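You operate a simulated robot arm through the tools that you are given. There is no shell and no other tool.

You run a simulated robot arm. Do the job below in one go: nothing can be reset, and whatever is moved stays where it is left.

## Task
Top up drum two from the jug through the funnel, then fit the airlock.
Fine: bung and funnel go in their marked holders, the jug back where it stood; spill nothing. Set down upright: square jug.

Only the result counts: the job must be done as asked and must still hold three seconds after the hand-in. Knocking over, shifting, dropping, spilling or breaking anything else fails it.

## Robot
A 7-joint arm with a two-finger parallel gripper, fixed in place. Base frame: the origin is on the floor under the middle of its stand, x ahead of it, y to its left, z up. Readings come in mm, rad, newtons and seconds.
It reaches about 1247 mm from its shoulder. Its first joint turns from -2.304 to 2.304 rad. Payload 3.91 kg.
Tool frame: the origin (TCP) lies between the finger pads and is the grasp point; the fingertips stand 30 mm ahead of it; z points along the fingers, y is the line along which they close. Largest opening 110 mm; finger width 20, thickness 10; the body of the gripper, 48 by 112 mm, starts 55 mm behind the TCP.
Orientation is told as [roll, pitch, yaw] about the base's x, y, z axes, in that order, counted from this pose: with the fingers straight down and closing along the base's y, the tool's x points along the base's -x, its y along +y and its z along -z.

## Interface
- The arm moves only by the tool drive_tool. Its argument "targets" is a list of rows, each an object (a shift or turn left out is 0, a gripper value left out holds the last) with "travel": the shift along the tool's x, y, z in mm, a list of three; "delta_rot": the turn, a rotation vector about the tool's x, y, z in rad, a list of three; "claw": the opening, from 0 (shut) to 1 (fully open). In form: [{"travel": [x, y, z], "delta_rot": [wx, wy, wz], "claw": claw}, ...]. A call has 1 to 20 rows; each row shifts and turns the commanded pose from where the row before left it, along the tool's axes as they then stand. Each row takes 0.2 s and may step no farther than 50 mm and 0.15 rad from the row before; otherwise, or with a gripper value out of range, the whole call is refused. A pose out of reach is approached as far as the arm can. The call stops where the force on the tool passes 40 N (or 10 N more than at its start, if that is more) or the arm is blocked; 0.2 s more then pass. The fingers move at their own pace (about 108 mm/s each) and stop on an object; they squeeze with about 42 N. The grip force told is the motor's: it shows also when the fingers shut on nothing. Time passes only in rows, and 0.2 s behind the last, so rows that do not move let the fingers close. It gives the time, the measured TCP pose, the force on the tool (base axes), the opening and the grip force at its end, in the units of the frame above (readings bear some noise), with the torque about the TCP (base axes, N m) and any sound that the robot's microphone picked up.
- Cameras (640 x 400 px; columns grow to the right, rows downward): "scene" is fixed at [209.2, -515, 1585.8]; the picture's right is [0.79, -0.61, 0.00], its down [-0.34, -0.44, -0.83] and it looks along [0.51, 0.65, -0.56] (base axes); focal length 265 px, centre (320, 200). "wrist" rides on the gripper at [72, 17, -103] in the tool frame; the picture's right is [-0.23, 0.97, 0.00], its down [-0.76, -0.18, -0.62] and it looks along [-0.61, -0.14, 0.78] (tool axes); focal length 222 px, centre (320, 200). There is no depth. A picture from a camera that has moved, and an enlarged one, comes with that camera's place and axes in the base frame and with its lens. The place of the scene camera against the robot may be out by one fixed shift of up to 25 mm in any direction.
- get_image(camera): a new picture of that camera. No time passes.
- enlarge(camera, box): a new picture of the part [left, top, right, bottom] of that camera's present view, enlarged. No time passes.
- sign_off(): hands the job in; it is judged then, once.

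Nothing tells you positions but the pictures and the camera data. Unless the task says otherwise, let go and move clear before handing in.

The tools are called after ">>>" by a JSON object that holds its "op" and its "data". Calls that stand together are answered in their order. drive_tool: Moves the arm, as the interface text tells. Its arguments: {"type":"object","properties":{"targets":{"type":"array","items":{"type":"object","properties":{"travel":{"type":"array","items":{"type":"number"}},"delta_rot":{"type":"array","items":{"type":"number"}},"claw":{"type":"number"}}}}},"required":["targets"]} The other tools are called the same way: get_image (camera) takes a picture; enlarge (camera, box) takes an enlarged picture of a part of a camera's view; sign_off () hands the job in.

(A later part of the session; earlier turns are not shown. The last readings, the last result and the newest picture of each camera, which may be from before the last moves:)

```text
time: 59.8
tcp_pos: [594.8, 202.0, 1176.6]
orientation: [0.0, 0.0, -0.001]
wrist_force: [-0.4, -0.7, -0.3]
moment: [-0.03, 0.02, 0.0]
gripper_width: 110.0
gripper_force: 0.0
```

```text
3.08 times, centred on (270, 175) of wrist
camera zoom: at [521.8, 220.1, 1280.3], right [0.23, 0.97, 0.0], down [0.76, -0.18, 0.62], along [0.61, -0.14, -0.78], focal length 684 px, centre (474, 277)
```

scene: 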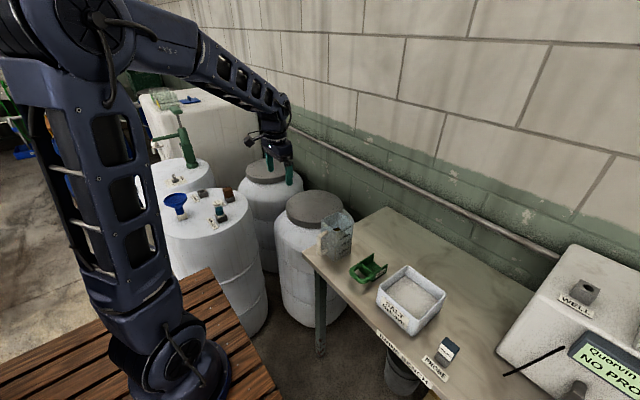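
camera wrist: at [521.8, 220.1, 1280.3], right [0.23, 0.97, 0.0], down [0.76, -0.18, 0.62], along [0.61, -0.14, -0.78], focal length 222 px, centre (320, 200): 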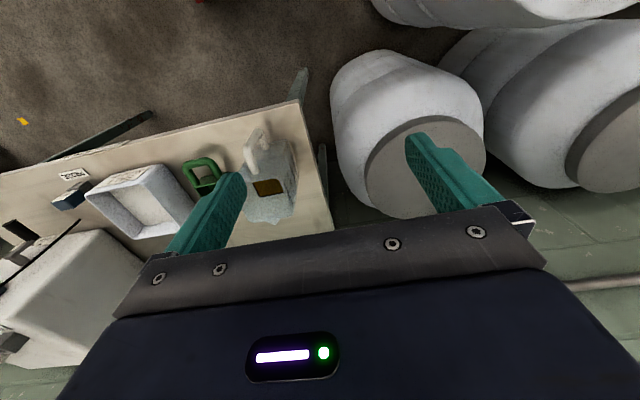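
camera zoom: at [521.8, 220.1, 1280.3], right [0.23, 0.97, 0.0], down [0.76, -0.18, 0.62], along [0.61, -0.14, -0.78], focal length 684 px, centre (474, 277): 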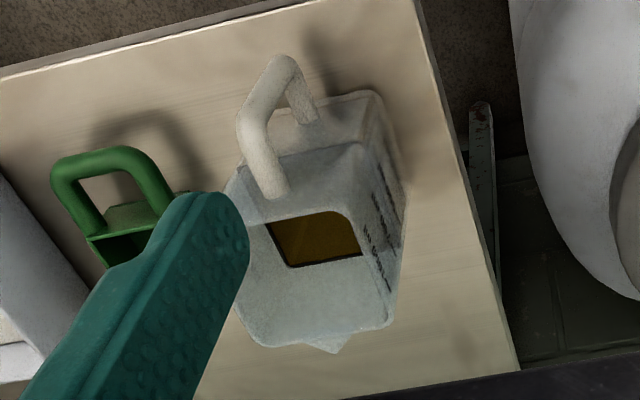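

The jug is about 84 mm square with its centre near (745, 78) and rim about z≈970, standing on a bench at roughly 817. I'll move above it for a closer, more accurate look.

>>> {"op": "drive_tool", "data": {"targets": [{"travel": [-34, -30, 0]}, {"travel": [-34, -30, 0]}, {"travel": [-34, -30, 0]}, {"travel": [-33, -32, 0]}, {"travel": [0, 0, 30]}, {"travel": [0, 0, 30]}, {"travel": [0, 0, 16]}, {"travel": [0, 0, 0]}]}}

>>> {"op": "get_image", "data": {"camera": "wrist"}}

>>> {"op": "enlarge", "data": {"camera": "wrist", "box": [250, 40, 410, 220]}}

>>> {"op": "enlarge", "data": {"camera": "scene", "box": [290, 170, 390, 280]}}

```text
time: 61.6
tcp_pos: [730.7, 79.5, 1100.9]
orientation: [0.001, 0.0, -0.001]
wrist_force: [0.8, 0.5, 0.4]
moment: [-0.03, 0.0, 0.02]
gripper_width: 110.1
gripper_force: 0.0
```

```text
taken
camera wrist: at [658.3, 97.3, 1204.4], right [0.23, 0.97, 0.0], down [0.76, -0.18, 0.62], along [0.61, -0.14, -0.78], focal length 222 px, centre (320, 200)
```

wrist: 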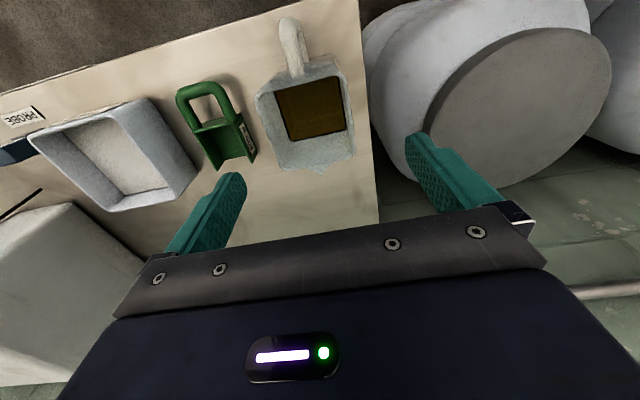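

```text
2.22 times, centred on (330, 130) of wrist
camera zoom: at [658.3, 97.3, 1204.4], right [0.23, 0.97, 0.0], down [0.76, -0.18, 0.62], along [0.61, -0.14, -0.78], focal length 494 px, centre (298, 356)
```

zoom: 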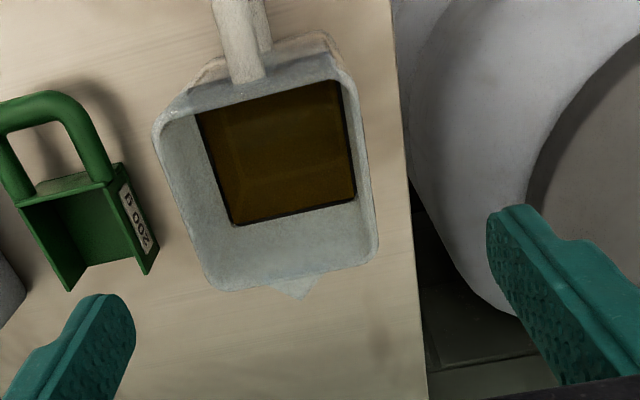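

```text
3.64 times, centred on (340, 225) of scene
camera zoom: at [209.2, -515.0, 1585.8], right [0.79, -0.61, 0.0], down [-0.34, -0.44, -0.83], along [0.51, 0.65, -0.56], focal length 963 px, centre (247, 109)
```

zoom: 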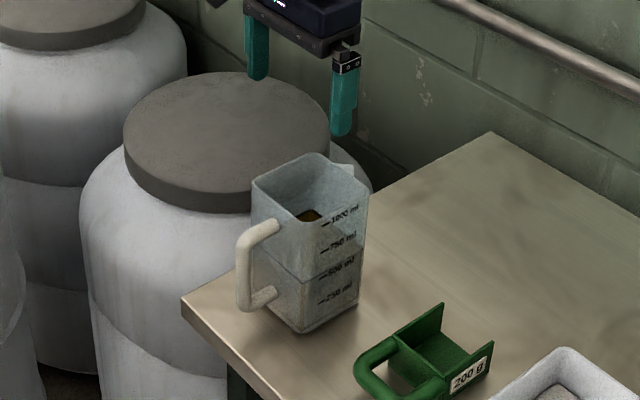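

>>> {"op": "drive_tool", "data": {"targets": [{"travel": [-6.5, -13.5, 0]}, {"travel": [0, 0, 30]}, {"travel": [0, 0, 25]}, {"travel": [0, 0, 0]}]}}

>>> {"op": "drive_tool", "data": {"targets": [{"travel": [0, 0, 0]}]}}

>>> {"op": "get_image", "data": {"camera": "wrist"}}

>>> {"op": "enlarge", "data": {"camera": "wrist", "box": [240, 60, 400, 220]}}

>>> {"op": "enlarge", "data": {"camera": "scene", "box": [310, 180, 370, 260]}}

```text
time: 62.6
tcp_pos: [736.9, 65.5, 1043.7]
orientation: [-0.001, 0.0, -0.001]
wrist_force: [-0.2, -0.2, 0.9]
moment: [-0.02, 0.01, -0.01]
gripper_width: 110.2
gripper_force: 0.1
```

```text
time: 63.0
tcp_pos: [736.6, 65.2, 1043.4]
orientation: [0.0, -0.001, 0.0]
wrist_force: [0.4, -0.2, 0.2]
moment: [-0.02, -0.03, -0.02]
gripper_width: 110.2
gripper_force: 0.1
```

```text
taken
camera wrist: at [664.3, 83.9, 1147.9], right [0.23, 0.97, 0.0], down [0.76, -0.18, 0.62], along [0.61, -0.14, -0.78], focal length 222 px, centre (320, 200)
```

wrist: 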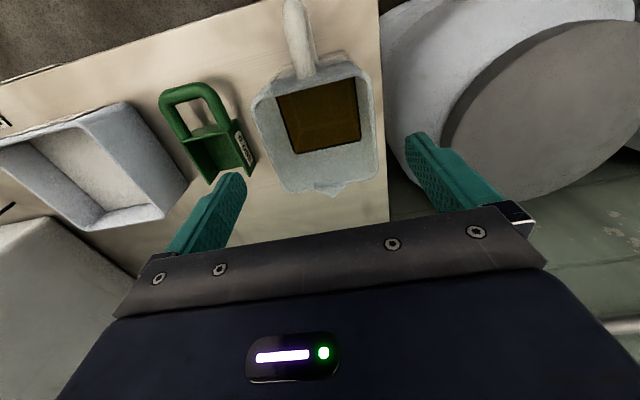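

```text
2.50 times, centred on (320, 140) of wrist
camera zoom: at [664.3, 83.9, 1147.9], right [0.23, 0.97, 0.0], down [0.76, -0.18, 0.62], along [0.61, -0.14, -0.78], focal length 555 px, centre (320, 350)
```

zoom: 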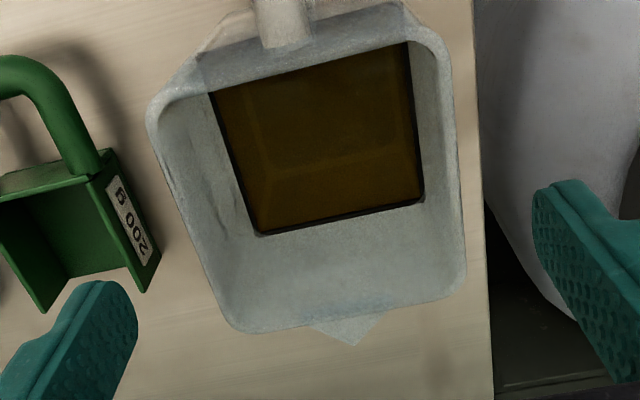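

```text
5.00 times, centred on (340, 220) of scene
camera zoom: at [209.2, -515.0, 1585.8], right [0.79, -0.61, 0.0], down [-0.34, -0.44, -0.83], along [0.51, 0.65, -0.56], focal length 1324 px, centre (220, 100)
```

zoom: 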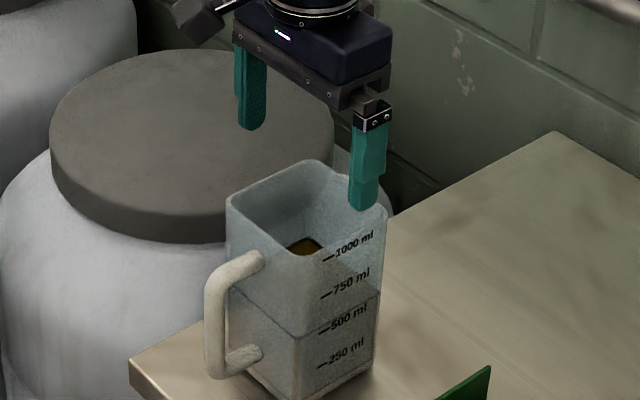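

The jug rim is near z≈986 with its centre around (734, 67), and it holds roughly 550 ml. I'll straddle it from above, closing along y, in stages.

>>> {"op": "drive_tool", "data": {"targets": [{"travel": [2.5, 1.7, 0]}, {"travel": [0, 0, 20]}, {"travel": [0, 0, 20]}, {"travel": [0, 0, 0]}]}}

>>> {"op": "drive_tool", "data": {"targets": [{"travel": [0, 0, 0]}]}}

>>> {"op": "get_image", "data": {"camera": "wrist"}}

>>> {"op": "enlarge", "data": {"camera": "scene", "box": [310, 180, 370, 260]}}

```text
time: 64.0
tcp_pos: [733.6, 68.1, 1004.6]
orientation: [0.001, -0.001, 0.0]
wrist_force: [-0.9, 0.9, 0.8]
moment: [0.01, -0.04, -0.01]
gripper_width: 109.8
gripper_force: 0.1
```

```text
time: 64.4
tcp_pos: [734.1, 68.0, 1004.6]
orientation: [0.001, 0.001, 0.001]
wrist_force: [0.0, 0.2, 0.6]
moment: [0.02, 0.0, 0.01]
gripper_width: 110.1
gripper_force: 0.0
```

```text
taken
camera wrist: at [661.3, 85.7, 1108.1], right [0.23, 0.97, 0.0], down [0.76, -0.18, 0.62], along [0.61, -0.14, -0.78], focal length 222 px, centre (320, 200)
```

wrist: 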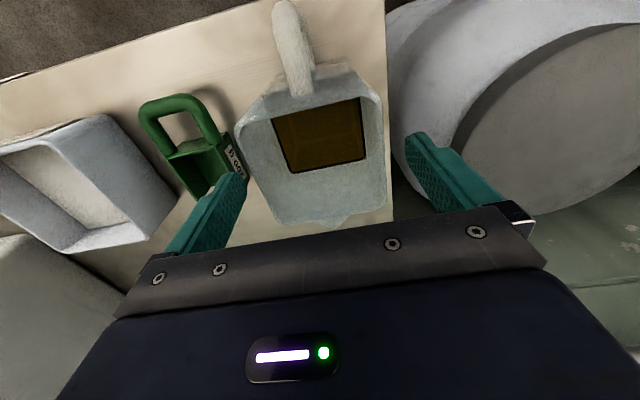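

```text
5.00 times, centred on (340, 220) of scene
camera zoom: at [209.2, -515.0, 1585.8], right [0.79, -0.61, 0.0], down [-0.34, -0.44, -0.83], along [0.51, 0.65, -0.56], focal length 1324 px, centre (220, 100)
```

zoom: 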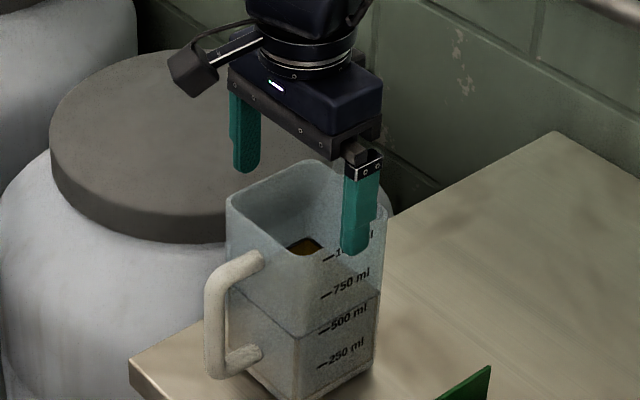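

>>> {"op": "drive_tool", "data": {"targets": [{"travel": [0, 0, 15]}, {"travel": [0, 0, 15]}, {"travel": [0, 0, 15]}, {"travel": [0, 0, 0]}]}}

>>> {"op": "get_image", "data": {"camera": "wrist"}}

>>> {"op": "enlarge", "data": {"camera": "scene", "box": [310, 180, 370, 260]}}

```text
time: 65.4
tcp_pos: [733.2, 67.1, 958.2]
orientation: [0.0, 0.001, 0.0]
wrist_force: [-0.5, -0.4, -0.2]
moment: [0.03, 0.04, 0.0]
gripper_width: 109.8
gripper_force: 0.0
```

```text
taken
camera wrist: at [661.2, 86.2, 1062.3], right [0.23, 0.97, 0.0], down [0.76, -0.18, 0.62], along [0.61, -0.14, -0.78], focal length 222 px, centre (320, 200)
```

wrist: 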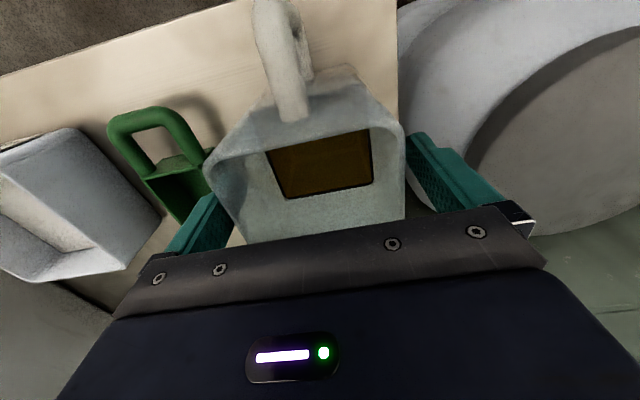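

```text
5.00 times, centred on (340, 220) of scene
camera zoom: at [209.2, -515.0, 1585.8], right [0.79, -0.61, 0.0], down [-0.34, -0.44, -0.83], along [0.51, 0.65, -0.56], focal length 1324 px, centre (220, 100)
```

zoom: 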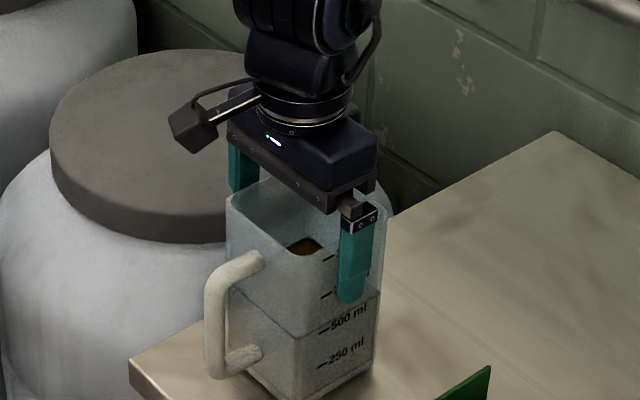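

>>> {"op": "drive_tool", "data": {"targets": [{"travel": [3, 0, 6]}, {"travel": [0, 0, 6]}, {"travel": [0, 0, 0]}]}}

>>> {"op": "drive_tool", "data": {"targets": [{"travel": [0, 0, 0]}]}}

>>> {"op": "enlarge", "data": {"camera": "wrist", "box": [180, 60, 440, 250]}}

>>> {"op": "enlarge", "data": {"camera": "scene", "box": [310, 190, 370, 260]}}

```text
time: 66.2
tcp_pos: [730.3, 68.9, 946.9]
orientation: [0.0, 0.0, 0.0]
wrist_force: [0.9, -0.5, -0.2]
moment: [0.0, 0.03, 0.02]
gripper_width: 109.9
gripper_force: 0.0
```

```text
time: 66.6
tcp_pos: [732.3, 68.1, 947.0]
orientation: [0.0, -0.001, -0.001]
wrist_force: [-0.1, -0.6, -0.2]
moment: [-0.01, -0.02, 0.0]
gripper_width: 109.8
gripper_force: 0.0
```

```text
2.11 times, centred on (310, 155) of wrist
camera zoom: at [658.4, 86.6, 1051.2], right [0.23, 0.97, 0.0], down [0.76, -0.18, 0.62], along [0.61, -0.14, -0.78], focal length 468 px, centre (341, 295)
```

zoom: 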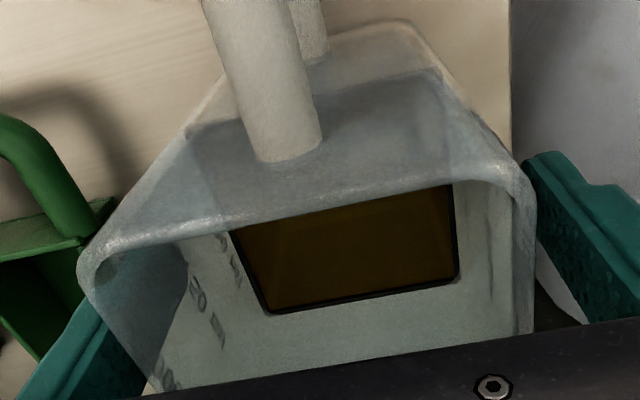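

```text
5.71 times, centred on (340, 225) of scene
camera zoom: at [209.2, -515.0, 1585.8], right [0.79, -0.61, 0.0], down [-0.34, -0.44, -0.83], along [0.51, 0.65, -0.56], focal length 1513 px, centre (206, 57)
```

zoom: 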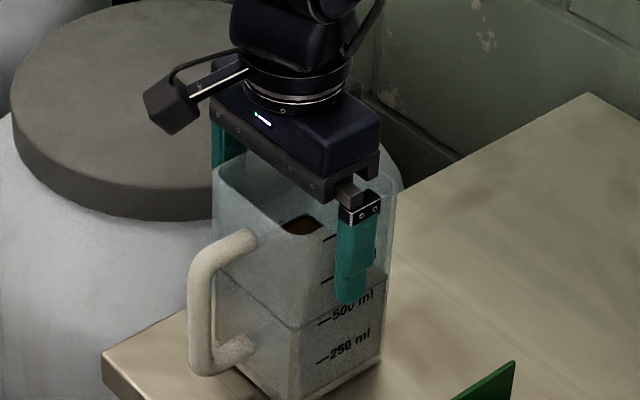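

>>> {"op": "drive_tool", "data": {"targets": [{"claw": 0.86}, {"claw": 0.82}, {"travel": [0, 0, 0]}]}}

>>> {"op": "drive_tool", "data": {"targets": [{"claw": 0.8}, {"travel": [0, 0, 0]}]}}

>>> {"op": "drive_tool", "data": {"targets": [{"claw": 0.78}, {"travel": [0, 0, 0]}]}}

>>> {"op": "enlarge", "data": {"camera": "wrist", "box": [180, 60, 440, 250]}}

```text
time: 67.4
tcp_pos: [730.9, 67.0, 947.7]
orientation: [-0.001, 0.0, 0.0]
wrist_force: [-0.3, -2.0, 1.7]
moment: [-0.2, 0.02, -0.04]
gripper_width: 91.9
gripper_force: 41.7
```

```text
time: 68.0
tcp_pos: [730.3, 68.8, 947.4]
orientation: [-0.001, -0.001, 0.0]
wrist_force: [0.4, -2.8, 0.9]
moment: [-0.33, -0.02, 0.01]
gripper_width: 92.0
gripper_force: 42.4
```

```text
time: 68.6
tcp_pos: [730.9, 68.3, 947.0]
orientation: [0.002, 0.002, 0.001]
wrist_force: [0.6, -3.4, 1.3]
moment: [-0.35, -0.07, 0.06]
gripper_width: 91.8
gripper_force: 41.8
```

```text
2.11 times, centred on (310, 155) of wrist
camera zoom: at [658.4, 86.5, 1051.3], right [0.23, 0.97, 0.0], down [0.76, -0.18, 0.62], along [0.61, -0.14, -0.78], focal length 468 px, centre (341, 295)
```

zoom: 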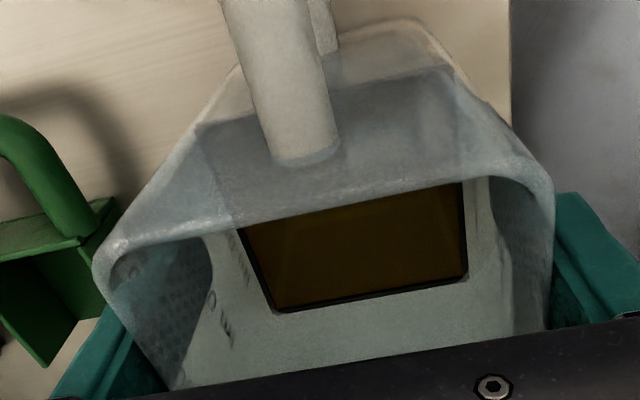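

The jug is gripped, 92 mm wide (it slid about 2.6 mm toward +y while centring, so it goes back at y≈65.5). I'll re-grip about 14 mm deeper for a firmer hold.

>>> {"op": "drive_tool", "data": {"targets": [{"claw": 0.95}, {"travel": [0, 0, 0]}, {"travel": [0, 0, 5]}, {"travel": [0, 0, 5]}, {"travel": [0, 0, 4]}, {"travel": [0, 0, 0]}]}}

>>> {"op": "enlarge", "data": {"camera": "wrist", "box": [180, 60, 440, 250]}}

>>> {"op": "enlarge", "data": {"camera": "scene", "box": [310, 190, 370, 260]}}

```text
time: 70.0
tcp_pos: [730.8, 68.4, 933.5]
orientation: [0.0, -0.001, 0.0]
wrist_force: [0.3, -0.4, -0.3]
moment: [0.02, -0.01, 0.0]
gripper_width: 104.5
gripper_force: 0.1
```

```text
2.11 times, centred on (310, 155) of wrist
camera zoom: at [658.2, 86.8, 1037.6], right [0.23, 0.97, 0.0], down [0.76, -0.18, 0.62], along [0.61, -0.14, -0.78], focal length 468 px, centre (341, 295)
```

zoom: 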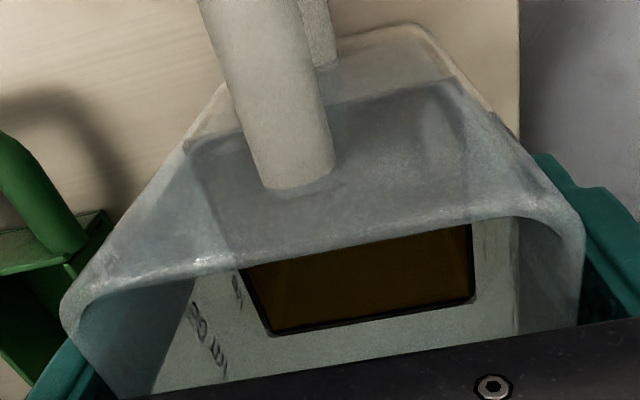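

```text
5.71 times, centred on (340, 225) of scene
camera zoom: at [209.2, -515.0, 1585.8], right [0.79, -0.61, 0.0], down [-0.34, -0.44, -0.83], along [0.51, 0.65, -0.56], focal length 1513 px, centre (206, 57)
```

zoom: 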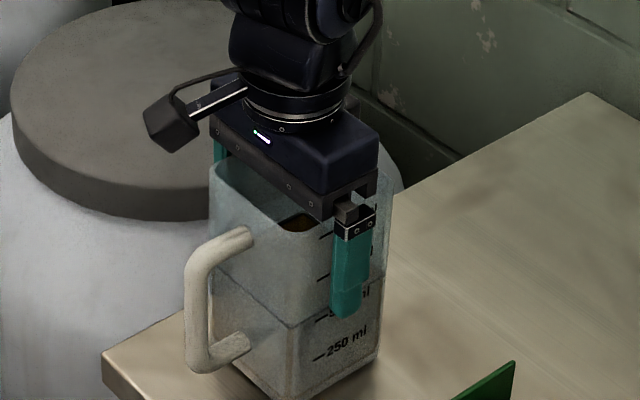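

>>> {"op": "drive_tool", "data": {"targets": [{"claw": 0.9}, {"claw": 0.85}, {"claw": 0.8}, {"claw": 0.7}, {"travel": [0, 0, 0]}]}}

>>> {"op": "drive_tool", "data": {"targets": [{"travel": [0, 0, 0]}]}}

>>> {"op": "drive_tool", "data": {"targets": [{"travel": [0, 0, 0]}]}}

>>> {"op": "enlarge", "data": {"camera": "wrist", "box": [180, 60, 440, 250]}}

```text
time: 71.2
tcp_pos: [730.8, 68.9, 933.3]
orientation: [0.0, 0.0, 0.0]
wrist_force: [0.1, -1.2, 0.3]
moment: [-0.12, 0.06, -0.01]
gripper_width: 91.9
gripper_force: 41.6
```

```text
time: 71.6
tcp_pos: [731.1, 68.8, 934.2]
orientation: [0.001, 0.001, 0.0]
wrist_force: [-0.5, -0.1, 0.2]
moment: [-0.25, 0.09, -0.06]
gripper_width: 92.2
gripper_force: 41.5
```

```text
time: 72.0
tcp_pos: [731.0, 68.6, 934.3]
orientation: [0.001, 0.001, 0.0]
wrist_force: [0.5, -2.5, -0.1]
moment: [-0.31, 0.06, 0.0]
gripper_width: 91.7
gripper_force: 42.2
```

```text
2.11 times, centred on (310, 155) of wrist
camera zoom: at [658.2, 86.7, 1037.6], right [0.23, 0.97, 0.0], down [0.76, -0.18, 0.62], along [0.61, -0.14, -0.78], focal length 468 px, centre (341, 295)
```

zoom: 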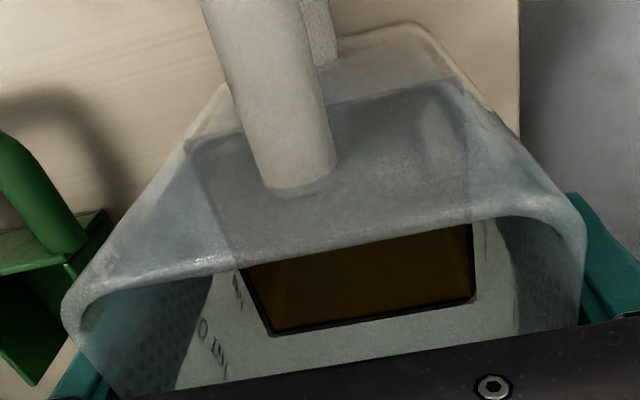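

The jug is held firmly, with its bench pose recorded as TCP (731, ~66, 934). Lifting it straight up gently.

>>> {"op": "drive_tool", "data": {"targets": [{"travel": [0, 0, -2]}, {"travel": [0, 0, -3]}, {"travel": [0, 0, -5]}, {"travel": [0, 0, -5]}, {"travel": [0, 0, -5]}, {"travel": [0, 0, 0]}]}}

>>> {"op": "enlarge", "data": {"camera": "scene", "box": [310, 180, 380, 270]}}

>>> {"op": "enlarge", "data": {"camera": "wrist", "box": [180, 60, 440, 250]}}

```text
time: 73.4
tcp_pos: [732.2, 67.1, 953.9]
orientation: [0.0, 0.0, -0.001]
wrist_force: [0.4, 0.5, -6.3]
moment: [0.0, 0.01, 0.0]
gripper_width: 91.6
gripper_force: 41.5
```

```text
4.44 times, centred on (345, 225) of scene
camera zoom: at [209.2, -515.0, 1585.8], right [0.79, -0.61, 0.0], down [-0.34, -0.44, -0.83], along [0.51, 0.65, -0.56], focal length 1177 px, centre (209, 89)
```

zoom: 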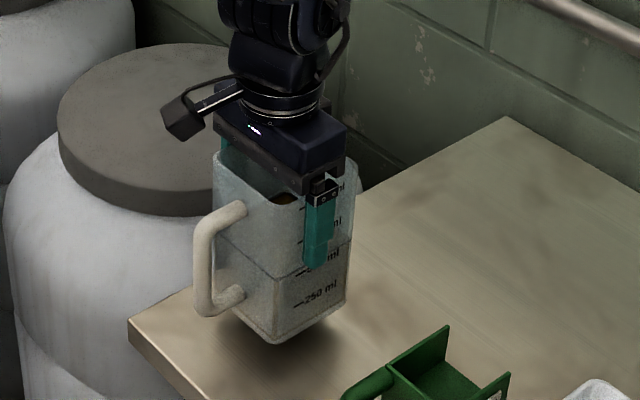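

```text
2.11 times, centred on (310, 155) of wrist
camera zoom: at [659.2, 86.4, 1058.2], right [0.23, 0.97, 0.0], down [0.76, -0.18, 0.62], along [0.61, -0.14, -0.78], focal length 468 px, centre (341, 295)
```

zoom: 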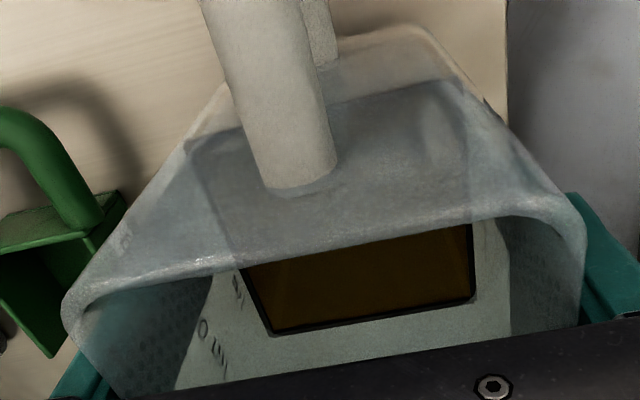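

The jug lifted cleanly, about 0.64 kg. Raising it to a safe height of ~1145, then carrying it gently toward the drum.

>>> {"op": "drive_tool", "data": {"targets": [{"travel": [0, 0, -8]}, {"travel": [0, 0, -16]}, {"travel": [0, 0, -24]}, {"travel": [0, 0, -28]}, {"travel": [0, 0, -28]}, {"travel": [0, 0, -28]}, {"travel": [0, 0, -24]}, {"travel": [0, 0, -18]}, {"travel": [0, 0, -12]}, {"travel": [0, 0, -6]}, {"travel": [0, 0, 0]}]}}

>>> {"op": "get_image", "data": {"camera": "scene"}}

```text
time: 75.8
tcp_pos: [729.8, 68.0, 1143.9]
orientation: [0.001, 0.001, 0.001]
wrist_force: [-0.9, 0.4, -6.8]
moment: [-0.02, -0.02, 0.04]
gripper_width: 91.7
gripper_force: 42.0
```

```text
taken
```

scene: 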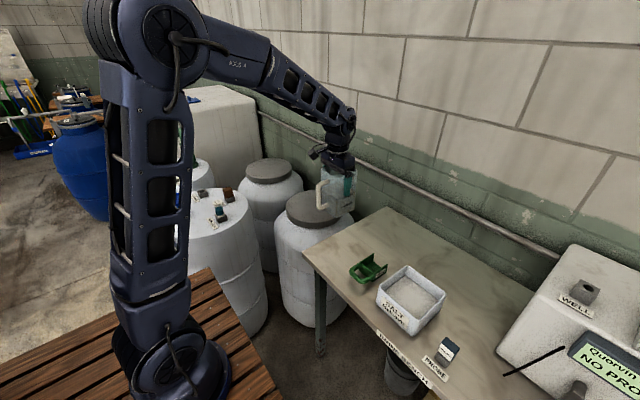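

>>> {"op": "drive_tool", "data": {"targets": [{"travel": [5, 7, 0]}, {"travel": [11, 15, 0]}, {"travel": [18, 24, 0]}, {"travel": [22, 30, 0]}, {"travel": [22, 30, 0]}, {"travel": [22, 30, 0]}, {"travel": [22, 30, 0]}, {"travel": [22, 30, 0]}, {"travel": [22, 30, 0]}, {"travel": [22, 30, 0]}, {"travel": [18, 24, 0]}, {"travel": [11, 15, 0]}, {"travel": [5, 7, 0]}, {"travel": [0, 0, 0]}]}}

>>> {"op": "get_image", "data": {"camera": "scene"}}

>>> {"op": "get_image", "data": {"camera": "wrist"}}

```text
time: 78.8
tcp_pos: [509.3, 368.7, 1145.0]
orientation: [0.001, 0.0, 0.0]
wrist_force: [-0.9, 0.3, -6.1]
moment: [-0.01, -0.04, 0.01]
gripper_width: 91.7
gripper_force: 42.2
```

```text
taken
```

scene: 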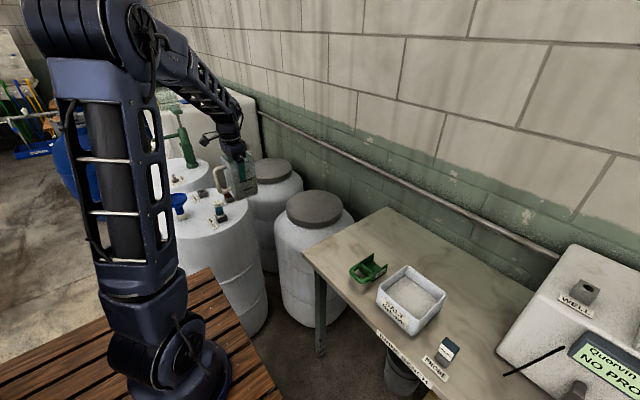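

```text
taken
camera wrist: at [437.1, 387.8, 1248.6], right [0.23, 0.97, 0.0], down [0.76, -0.18, 0.62], along [0.61, -0.14, -0.78], focal length 222 px, centre (320, 200)
```

wrist: 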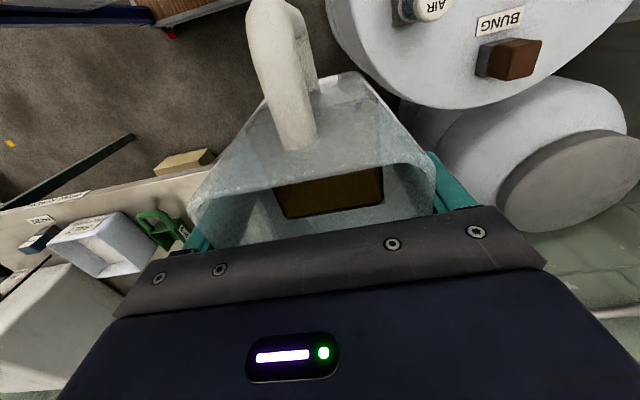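

>>> {"op": "drive_tool", "data": {"targets": [{"travel": [5, 7, 0]}, {"travel": [11, 15, 0]}, {"travel": [18, 24, 0]}, {"travel": [23, 32, 0]}, {"travel": [23, 32, 0]}, {"travel": [23, 32, 0]}, {"travel": [23, 32, 0]}, {"travel": [23, 32, 0]}, {"travel": [23, 32, 0]}, {"travel": [23, 32, 0]}, {"travel": [20, 26, 0]}, {"travel": [12, 16, 0]}, {"travel": [6, 8, 0]}, {"travel": [0, 0, 0]}]}}

>>> {"op": "get_image", "data": {"camera": "scene"}}

```text
time: 81.8
tcp_pos: [275.0, 689.0, 1146.0]
orientation: [0.0, 0.0, -0.001]
wrist_force: [0.9, 0.2, -7.2]
moment: [0.01, 0.0, 0.03]
gripper_width: 92.3
gripper_force: 41.8
```

```text
taken
```

scene: 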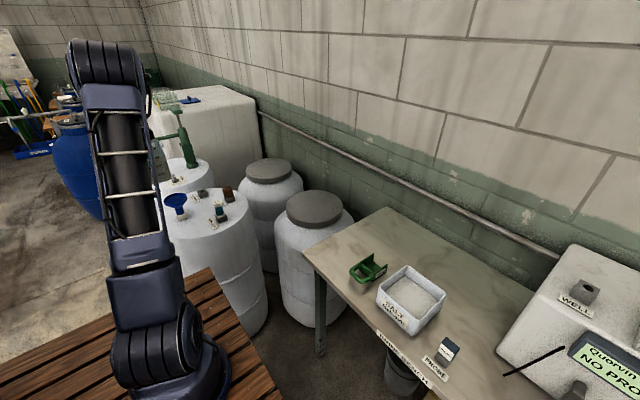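

Now turning the jug about the vertical so the spout heads toward about -60°, checking that the wrist can do it.

>>> {"op": "drive_tool", "data": {"targets": [{"delta_rot": [0, 0, 0.04]}, {"delta_rot": [0, 0, 0.08]}, {"delta_rot": [0, 0, 0.1]}, {"delta_rot": [0, 0, 0.1]}, {"delta_rot": [0, 0, 0.08]}, {"delta_rot": [0, 0, 0.04]}, {"delta_rot": [0, 0, 0]}]}}

>>> {"op": "drive_tool", "data": {"targets": [{"delta_rot": [0, 0, 0.05]}, {"delta_rot": [0, 0, 0.1]}, {"delta_rot": [0, 0, 0.12]}, {"delta_rot": [0, 0, 0.12]}, {"delta_rot": [0, 0, 0.12]}, {"delta_rot": [0, 0, 0.06]}, {"delta_rot": [0, 0, 0.03]}, {"delta_rot": [0, 0, 0]}]}}

>>> {"op": "get_image", "data": {"camera": "wrist"}}

>>> {"op": "get_image", "data": {"camera": "scene"}}

```text
time: 83.4
tcp_pos: [275.6, 690.0, 1144.9]
orientation: [0.001, 0.001, -0.441]
wrist_force: [0.4, -1.0, -6.9]
moment: [0.0, 0.01, -0.01]
gripper_width: 91.7
gripper_force: 42.2
```

```text
time: 85.2
tcp_pos: [275.4, 690.8, 1144.9]
orientation: [-0.001, 0.0, -1.04]
wrist_force: [-0.1, 0.2, -6.4]
moment: [-0.02, -0.04, -0.01]
gripper_width: 92.0
gripper_force: 42.0
```

```text
taken
camera wrist: at [254.0, 762.5, 1249.5], right [0.96, 0.3, 0.0], down [0.23, -0.75, 0.62], along [0.18, -0.59, -0.78], focal length 222 px, centre (320, 200)
```

wrist: 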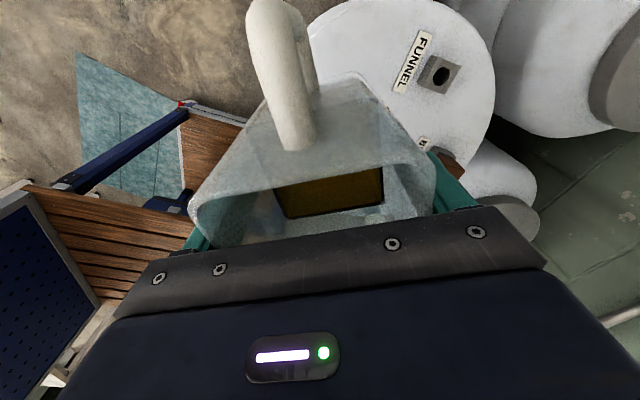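

```text
taken
```

scene: 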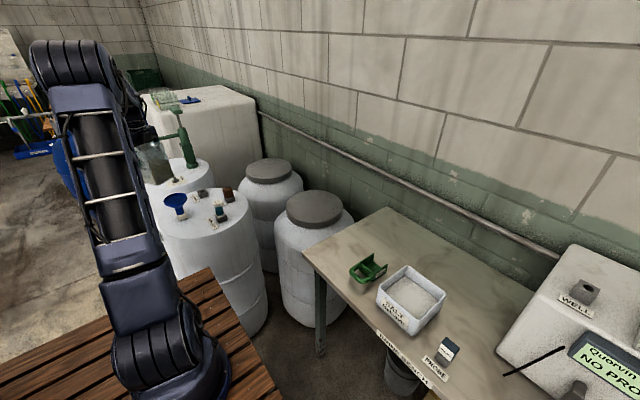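

>>> {"op": "enlarge", "data": {"camera": "scene", "box": [130, 130, 230, 270]}}

>>> {"op": "drive_tool", "data": {"targets": [{"delta_rot": [0, 0.03, 0]}, {"delta_rot": [0, 0.05, 0]}, {"delta_rot": [0, 0.06, 0]}, {"delta_rot": [0, 0.06, 0]}, {"delta_rot": [0, 0.04, 0]}, {"delta_rot": [0, 0.02, 0]}, {"delta_rot": [0, 0, 0]}]}}

>>> {"op": "get_image", "data": {"camera": "wrist"}}

>>> {"op": "get_image", "data": {"camera": "scene"}}

```text
2.86 times, centred on (180, 200) of scene
camera zoom: at [209.2, -515.0, 1585.8], right [0.79, -0.61, 0.0], down [-0.34, -0.44, -0.83], along [0.51, 0.65, -0.56], focal length 756 px, centre (720, 200)
```

zoom: 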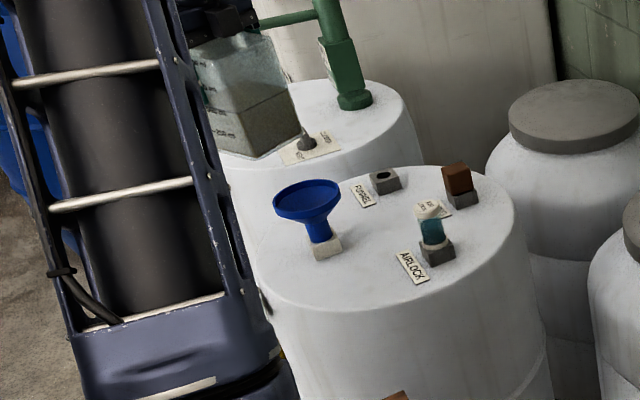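

```text
time: 86.8
tcp_pos: [274.9, 689.4, 1146.3]
orientation: [-0.001, 0.262, -1.04]
wrist_force: [-0.2, 0.5, -6.4]
moment: [-0.08, -0.03, -0.02]
gripper_width: 91.8
gripper_force: 41.9
```

```text
taken
camera wrist: at [268.5, 737.0, 1264.8], right [0.95, 0.3, -0.06], down [0.3, -0.86, 0.41], along [0.07, -0.4, -0.91], focal length 222 px, centre (320, 200)
```

wrist: 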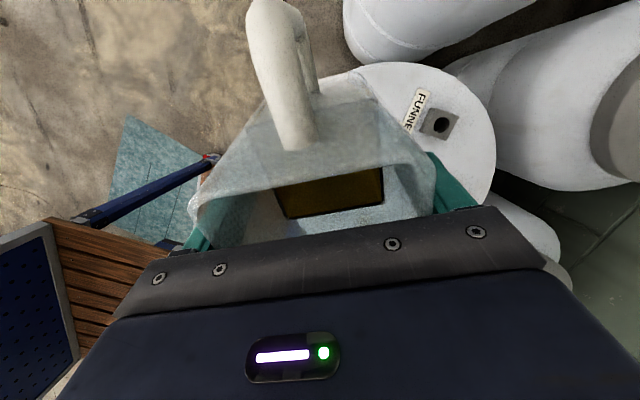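

```text
taken
```

scene: 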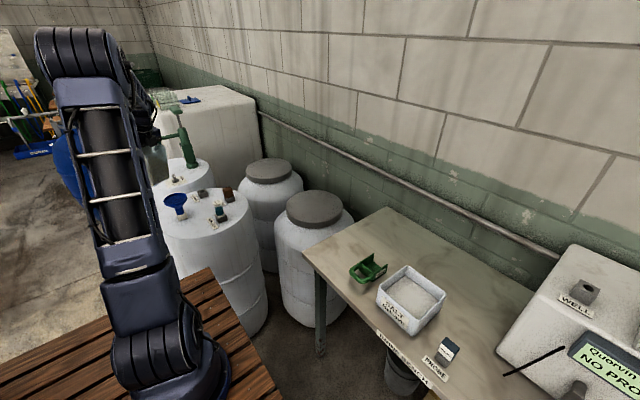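

The tilt goes the right way and the jug holds steady in the grip. Continuing to about 43°, still below pouring.

>>> {"op": "drive_tool", "data": {"targets": [{"delta_rot": [0, 0.03, 0]}, {"delta_rot": [0, 0.05, 0]}, {"delta_rot": [0, 0.06, 0]}, {"delta_rot": [0, 0.06, 0]}, {"delta_rot": [0, 0.06, 0]}, {"delta_rot": [0, 0.06, 0]}, {"delta_rot": [0, 0.06, 0]}, {"delta_rot": [0, 0.06, 0]}, {"delta_rot": [0, 0.03, 0]}, {"delta_rot": [0, 0.02, 0]}, {"delta_rot": [0, 0, 0]}]}}

>>> {"op": "get_image", "data": {"camera": "wrist"}}

>>> {"op": "enlarge", "data": {"camera": "scene", "box": [130, 110, 240, 240]}}

```text
time: 89.2
tcp_pos: [275.5, 689.1, 1145.9]
orientation: [0.0, 0.751, -1.04]
wrist_force: [0.1, -0.1, -6.8]
moment: [-0.18, -0.1, -0.02]
gripper_width: 92.0
gripper_force: 42.0
```

```text
taken
camera wrist: at [299.3, 684.5, 1271.0], right [0.92, 0.35, -0.15], down [0.34, -0.94, -0.06], along [-0.17, 0.01, -0.99], focal length 222 px, centre (320, 200)
```

wrist: 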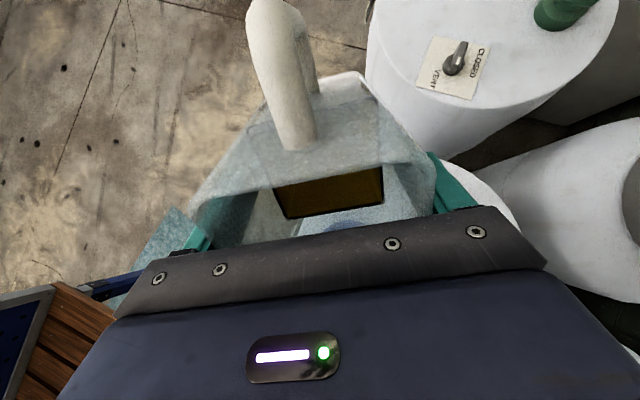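

```text
3.08 times, centred on (185, 175) of scene
camera zoom: at [209.2, -515.0, 1585.8], right [0.79, -0.61, 0.0], down [-0.34, -0.44, -0.83], along [0.51, 0.65, -0.56], focal length 815 px, centre (735, 277)
```

zoom: 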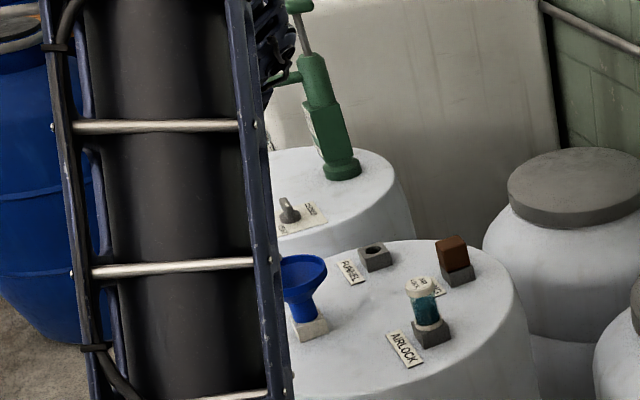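

>>> {"op": "enlarge", "data": {"camera": "wrist", "box": [190, 130, 450, 260]}}

```text
2.46 times, centred on (320, 195) of wrist
camera zoom: at [299.3, 684.5, 1271.0], right [0.92, 0.35, -0.15], down [0.34, -0.94, -0.06], along [-0.17, 0.01, -0.99], focal length 547 px, centre (320, 212)
```

zoom: 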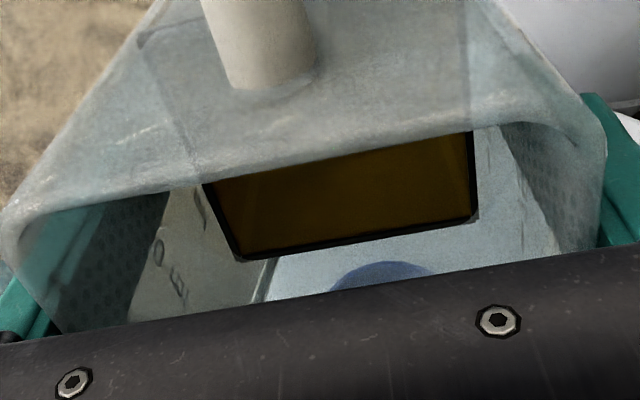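

The funnel shows through the clear jug wall exactly where expected. Lowering the tilted jug vertically to pouring height over the funnel.

>>> {"op": "drive_tool", "data": {"targets": [{"travel": [-5.5, 0, 5.8]}, {"travel": [-10.9, 0, 11.7]}, {"travel": [-13.6, 0, 14.6]}, {"travel": [-13.6, 0, 14.6]}, {"travel": [-13.6, 0, 14.6]}, {"travel": [-13.6, 0, 14.6]}, {"travel": [-8.2, 0, 8.8]}, {"travel": [-4.1, 0, 4.4]}, {"travel": [0, 0, 0]}]}}

>>> {"op": "drive_tool", "data": {"targets": [{"travel": [0, 0, 0]}]}}

>>> {"op": "enlarge", "data": {"camera": "wrist", "box": [190, 130, 450, 260]}}

>>> {"op": "enlarge", "data": {"camera": "scene", "box": [130, 130, 240, 260]}}

```text
time: 91.2
tcp_pos: [274.4, 689.6, 1022.9]
orientation: [0.0, 0.75, -1.04]
wrist_force: [-0.3, 0.2, -6.9]
moment: [-0.18, -0.09, 0.01]
gripper_width: 92.0
gripper_force: 42.1
```

```text
time: 91.6
tcp_pos: [274.3, 690.2, 1023.4]
orientation: [0.001, 0.75, -1.041]
wrist_force: [-0.3, -0.4, -5.2]
moment: [-0.18, -0.11, 0.01]
gripper_width: 92.0
gripper_force: 42.0
```

```text
2.46 times, centred on (320, 195) of wrist
camera zoom: at [298.4, 685.4, 1149.1], right [0.92, 0.35, -0.15], down [0.34, -0.94, -0.06], along [-0.17, 0.01, -0.99], focal length 547 px, centre (320, 212)
```

zoom: 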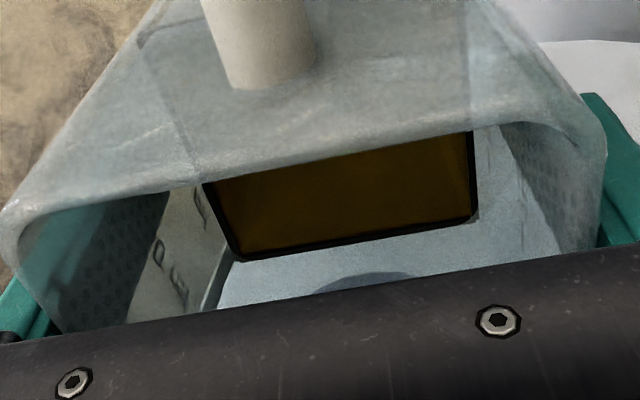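

```text
3.08 times, centred on (185, 195) of scene
camera zoom: at [209.2, -515.0, 1585.8], right [0.79, -0.61, 0.0], down [-0.34, -0.44, -0.83], along [0.51, 0.65, -0.56], focal length 815 px, centre (735, 215)
```

zoom: 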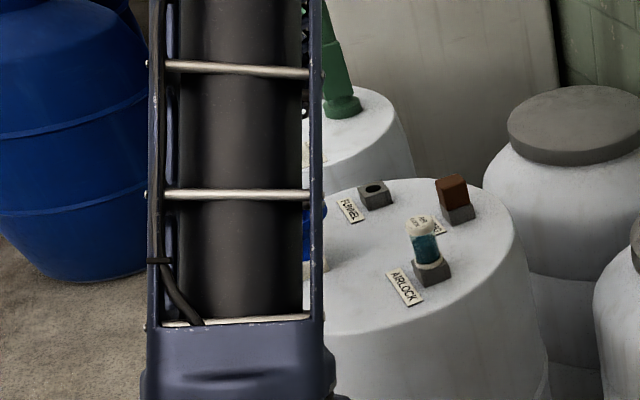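

The funnel rim is positioned correctly below the spout by geometry. I'll tilt on in small steps, watching weight and sound for the start of the pour.

>>> {"op": "drive_tool", "data": {"targets": [{"delta_rot": [0, 0.03, 0]}, {"delta_rot": [0, 0.03, 0]}, {"delta_rot": [0, 0.03, 0]}, {"delta_rot": [0, 0.03, 0]}, {"delta_rot": [0, 0.03, 0]}, {"delta_rot": [0, 0.02, 0]}, {"delta_rot": [0, 0, 0]}]}}

>>> {"op": "get_image", "data": {"camera": "wrist"}}

>>> {"op": "enlarge", "data": {"camera": "scene", "box": [100, 110, 240, 260]}}

```text
time: 93.2
tcp_pos: [276.7, 689.6, 1023.5]
orientation: [0.001, 0.922, -1.04]
wrist_force: [0.5, -0.5, -6.5]
moment: [-0.25, -0.12, 0.02]
gripper_width: 91.7
gripper_force: 41.9
```

```text
taken
camera wrist: at [309.7, 666.7, 1144.7], right [0.91, 0.37, -0.18], down [0.33, -0.92, -0.23], along [-0.25, 0.15, -0.96], focal length 222 px, centre (320, 200)
```

wrist: 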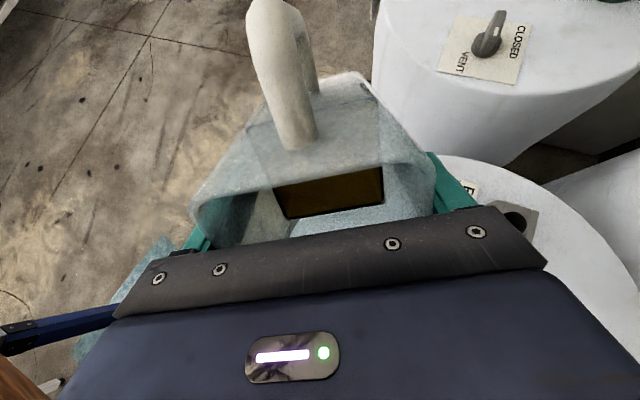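

```text
2.67 times, centred on (170, 185) of scene
camera zoom: at [209.2, -515.0, 1585.8], right [0.79, -0.61, 0.0], down [-0.34, -0.44, -0.83], along [0.51, 0.65, -0.56], focal length 706 px, centre (720, 240)
```

zoom: 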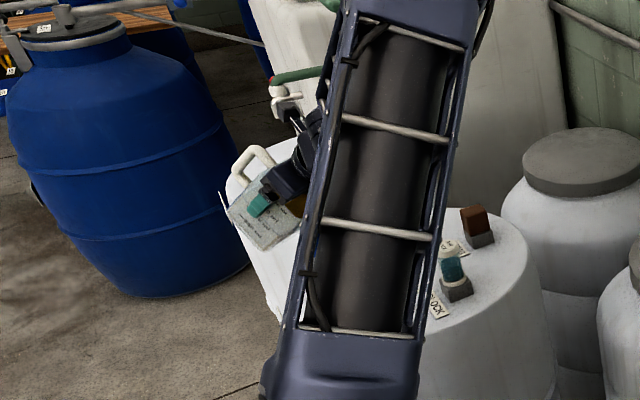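

>>> {"op": "drive_tool", "data": {"targets": [{"delta_rot": [0, 0.02, 0]}, {"delta_rot": [0, 0.02, 0]}, {"delta_rot": [0, 0.02, 0]}, {"delta_rot": [0, 0.02, 0]}, {"delta_rot": [0, 0.01, 0]}, {"delta_rot": [0, 0, 0]}]}}

>>> {"op": "enlarge", "data": {"camera": "wrist", "box": [190, 130, 450, 260]}}

>>> {"op": "enlarge", "data": {"camera": "scene", "box": [100, 110, 240, 260]}}

```text
time: 94.6
tcp_pos: [275.1, 691.1, 1023.3]
orientation: [0.001, 1.011, -1.038]
wrist_force: [0.0, 0.1, -6.8]
moment: [-0.25, -0.14, -0.02]
gripper_width: 92.1
gripper_force: 41.8
```

```text
2.46 times, centred on (320, 195) of wrist
camera zoom: at [315.0, 658.4, 1140.5], right [0.9, 0.39, -0.19], down [0.32, -0.89, -0.31], along [-0.29, 0.22, -0.93], focal length 547 px, centre (320, 212)
```

zoom: 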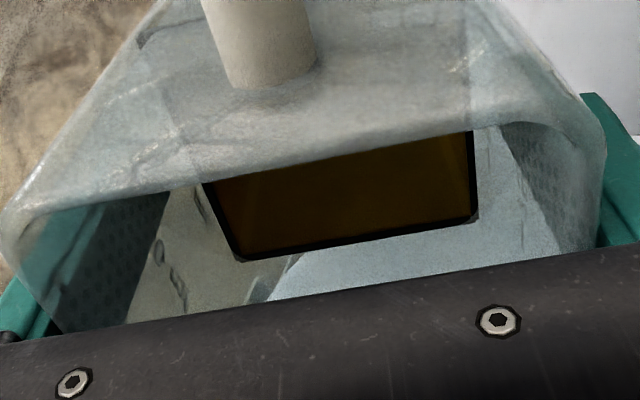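

```text
2.67 times, centred on (170, 185) of scene
camera zoom: at [209.2, -515.0, 1585.8], right [0.79, -0.61, 0.0], down [-0.34, -0.44, -0.83], along [0.51, 0.65, -0.56], focal length 706 px, centre (720, 240)
```

zoom: 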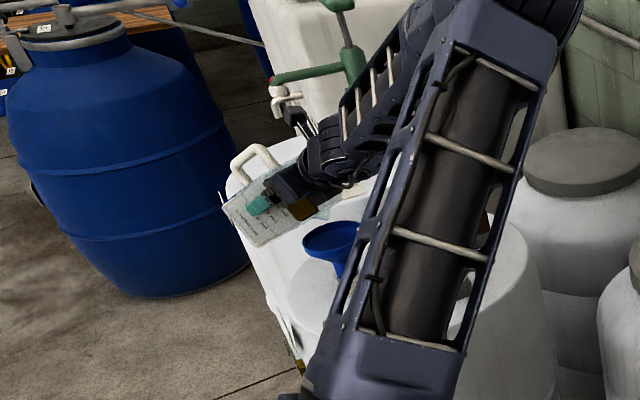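

>>> {"op": "enlarge", "data": {"camera": "scene", "box": [150, 150, 220, 220]}}

>>> {"op": "enlarge", "data": {"camera": "scene", "box": [145, 200, 195, 270]}}

>>> {"op": "get_image", "data": {"camera": "scene"}}

```text
5.71 times, centred on (185, 185) of scene
camera zoom: at [209.2, -515.0, 1585.8], right [0.79, -0.61, 0.0], down [-0.34, -0.44, -0.83], along [0.51, 0.65, -0.56], focal length 1513 px, centre (1091, 286)
```

zoom: 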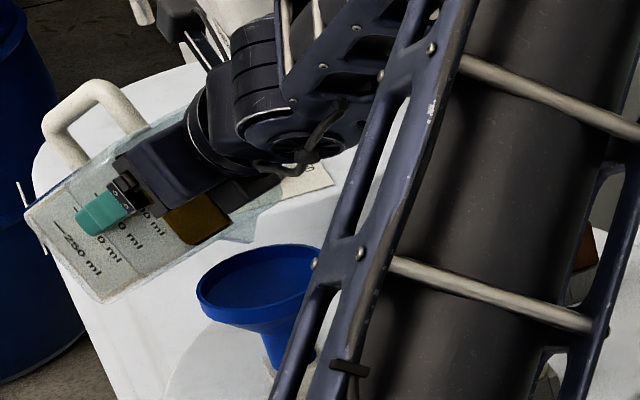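

```text
5.71 times, centred on (170, 235) of scene
camera zoom: at [209.2, -515.0, 1585.8], right [0.79, -0.61, 0.0], down [-0.34, -0.44, -0.83], along [0.51, 0.65, -0.56], focal length 1513 px, centre (1177, 0)
```

zoom: 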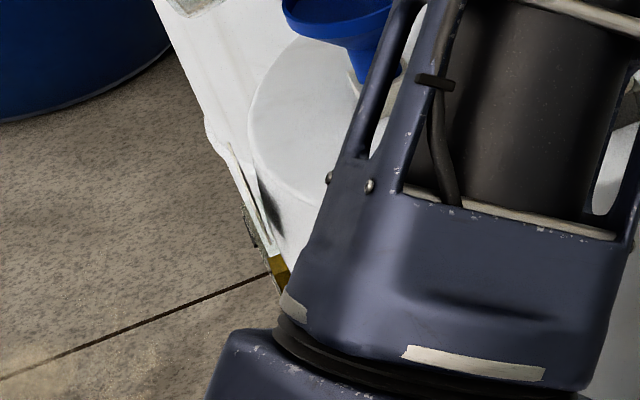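

```text
taken
```

scene: 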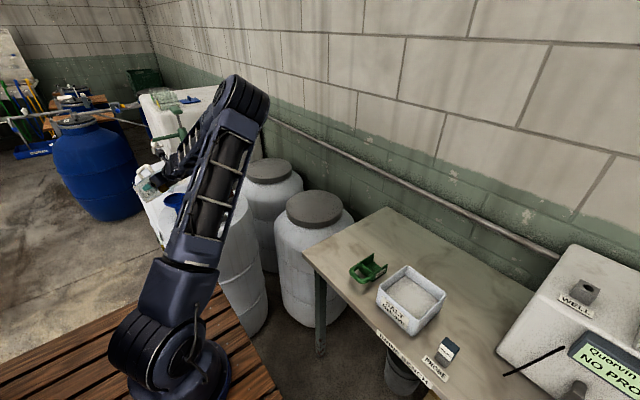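

Scene view now shows jug, funnel and gauge; the spout sits over the funnel centre as computed. Tilting on very slowly (0.01 rad per row) to begin the pour.

>>> {"op": "drive_tool", "data": {"targets": [{"delta_rot": [0, 0.01, 0]}, {"delta_rot": [0, 0.01, 0]}, {"delta_rot": [0, 0.01, 0]}, {"delta_rot": [0, 0.01, 0]}, {"delta_rot": [0, 0, 0]}]}}

>>> {"op": "enlarge", "data": {"camera": "scene", "box": [150, 150, 220, 220]}}

>>> {"op": "enlarge", "data": {"camera": "wrist", "box": [190, 130, 450, 260]}}

```text
time: 95.8
tcp_pos: [275.2, 690.9, 1023.6]
orientation: [0.002, 1.051, -1.038]
wrist_force: [0.2, 0.1, -6.1]
moment: [-0.24, -0.15, -0.03]
gripper_width: 91.7
gripper_force: 41.8
```

```text
5.71 times, centred on (185, 185) of scene
camera zoom: at [209.2, -515.0, 1585.8], right [0.79, -0.61, 0.0], down [-0.34, -0.44, -0.83], along [0.51, 0.65, -0.56], focal length 1513 px, centre (1091, 286)
```

zoom: 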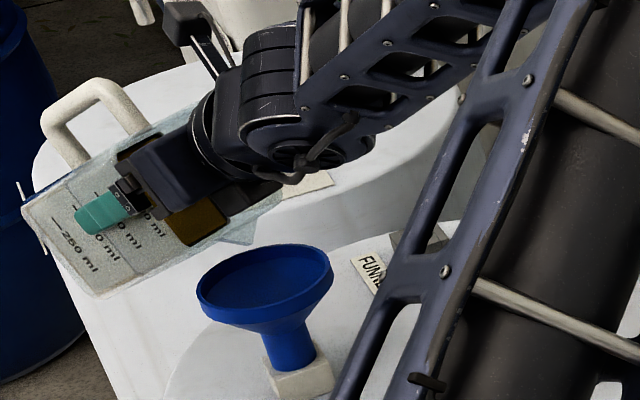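

```text
2.46 times, centred on (320, 195) of wrist
camera zoom: at [317.3, 654.3, 1138.9], right [0.9, 0.4, -0.2], down [0.31, -0.88, -0.35], along [-0.31, 0.25, -0.92], focal length 547 px, centre (320, 212)
```

zoom: 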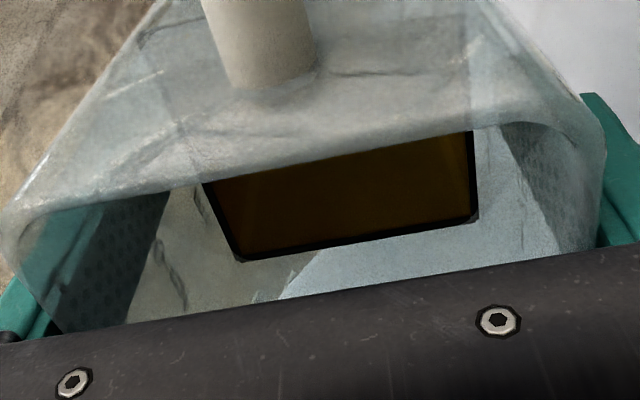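

>>> {"op": "get_image", "data": {"camera": "scene"}}

```text
taken
```

scene: 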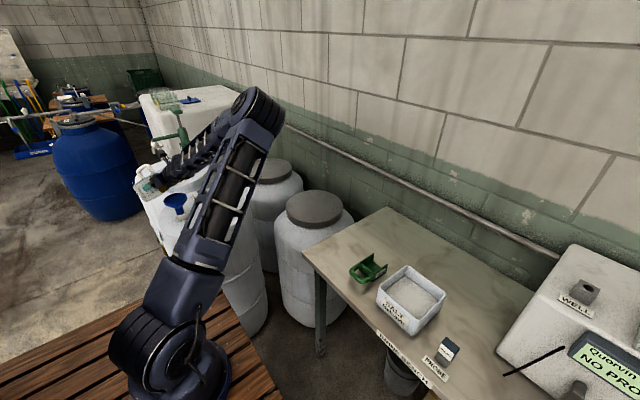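

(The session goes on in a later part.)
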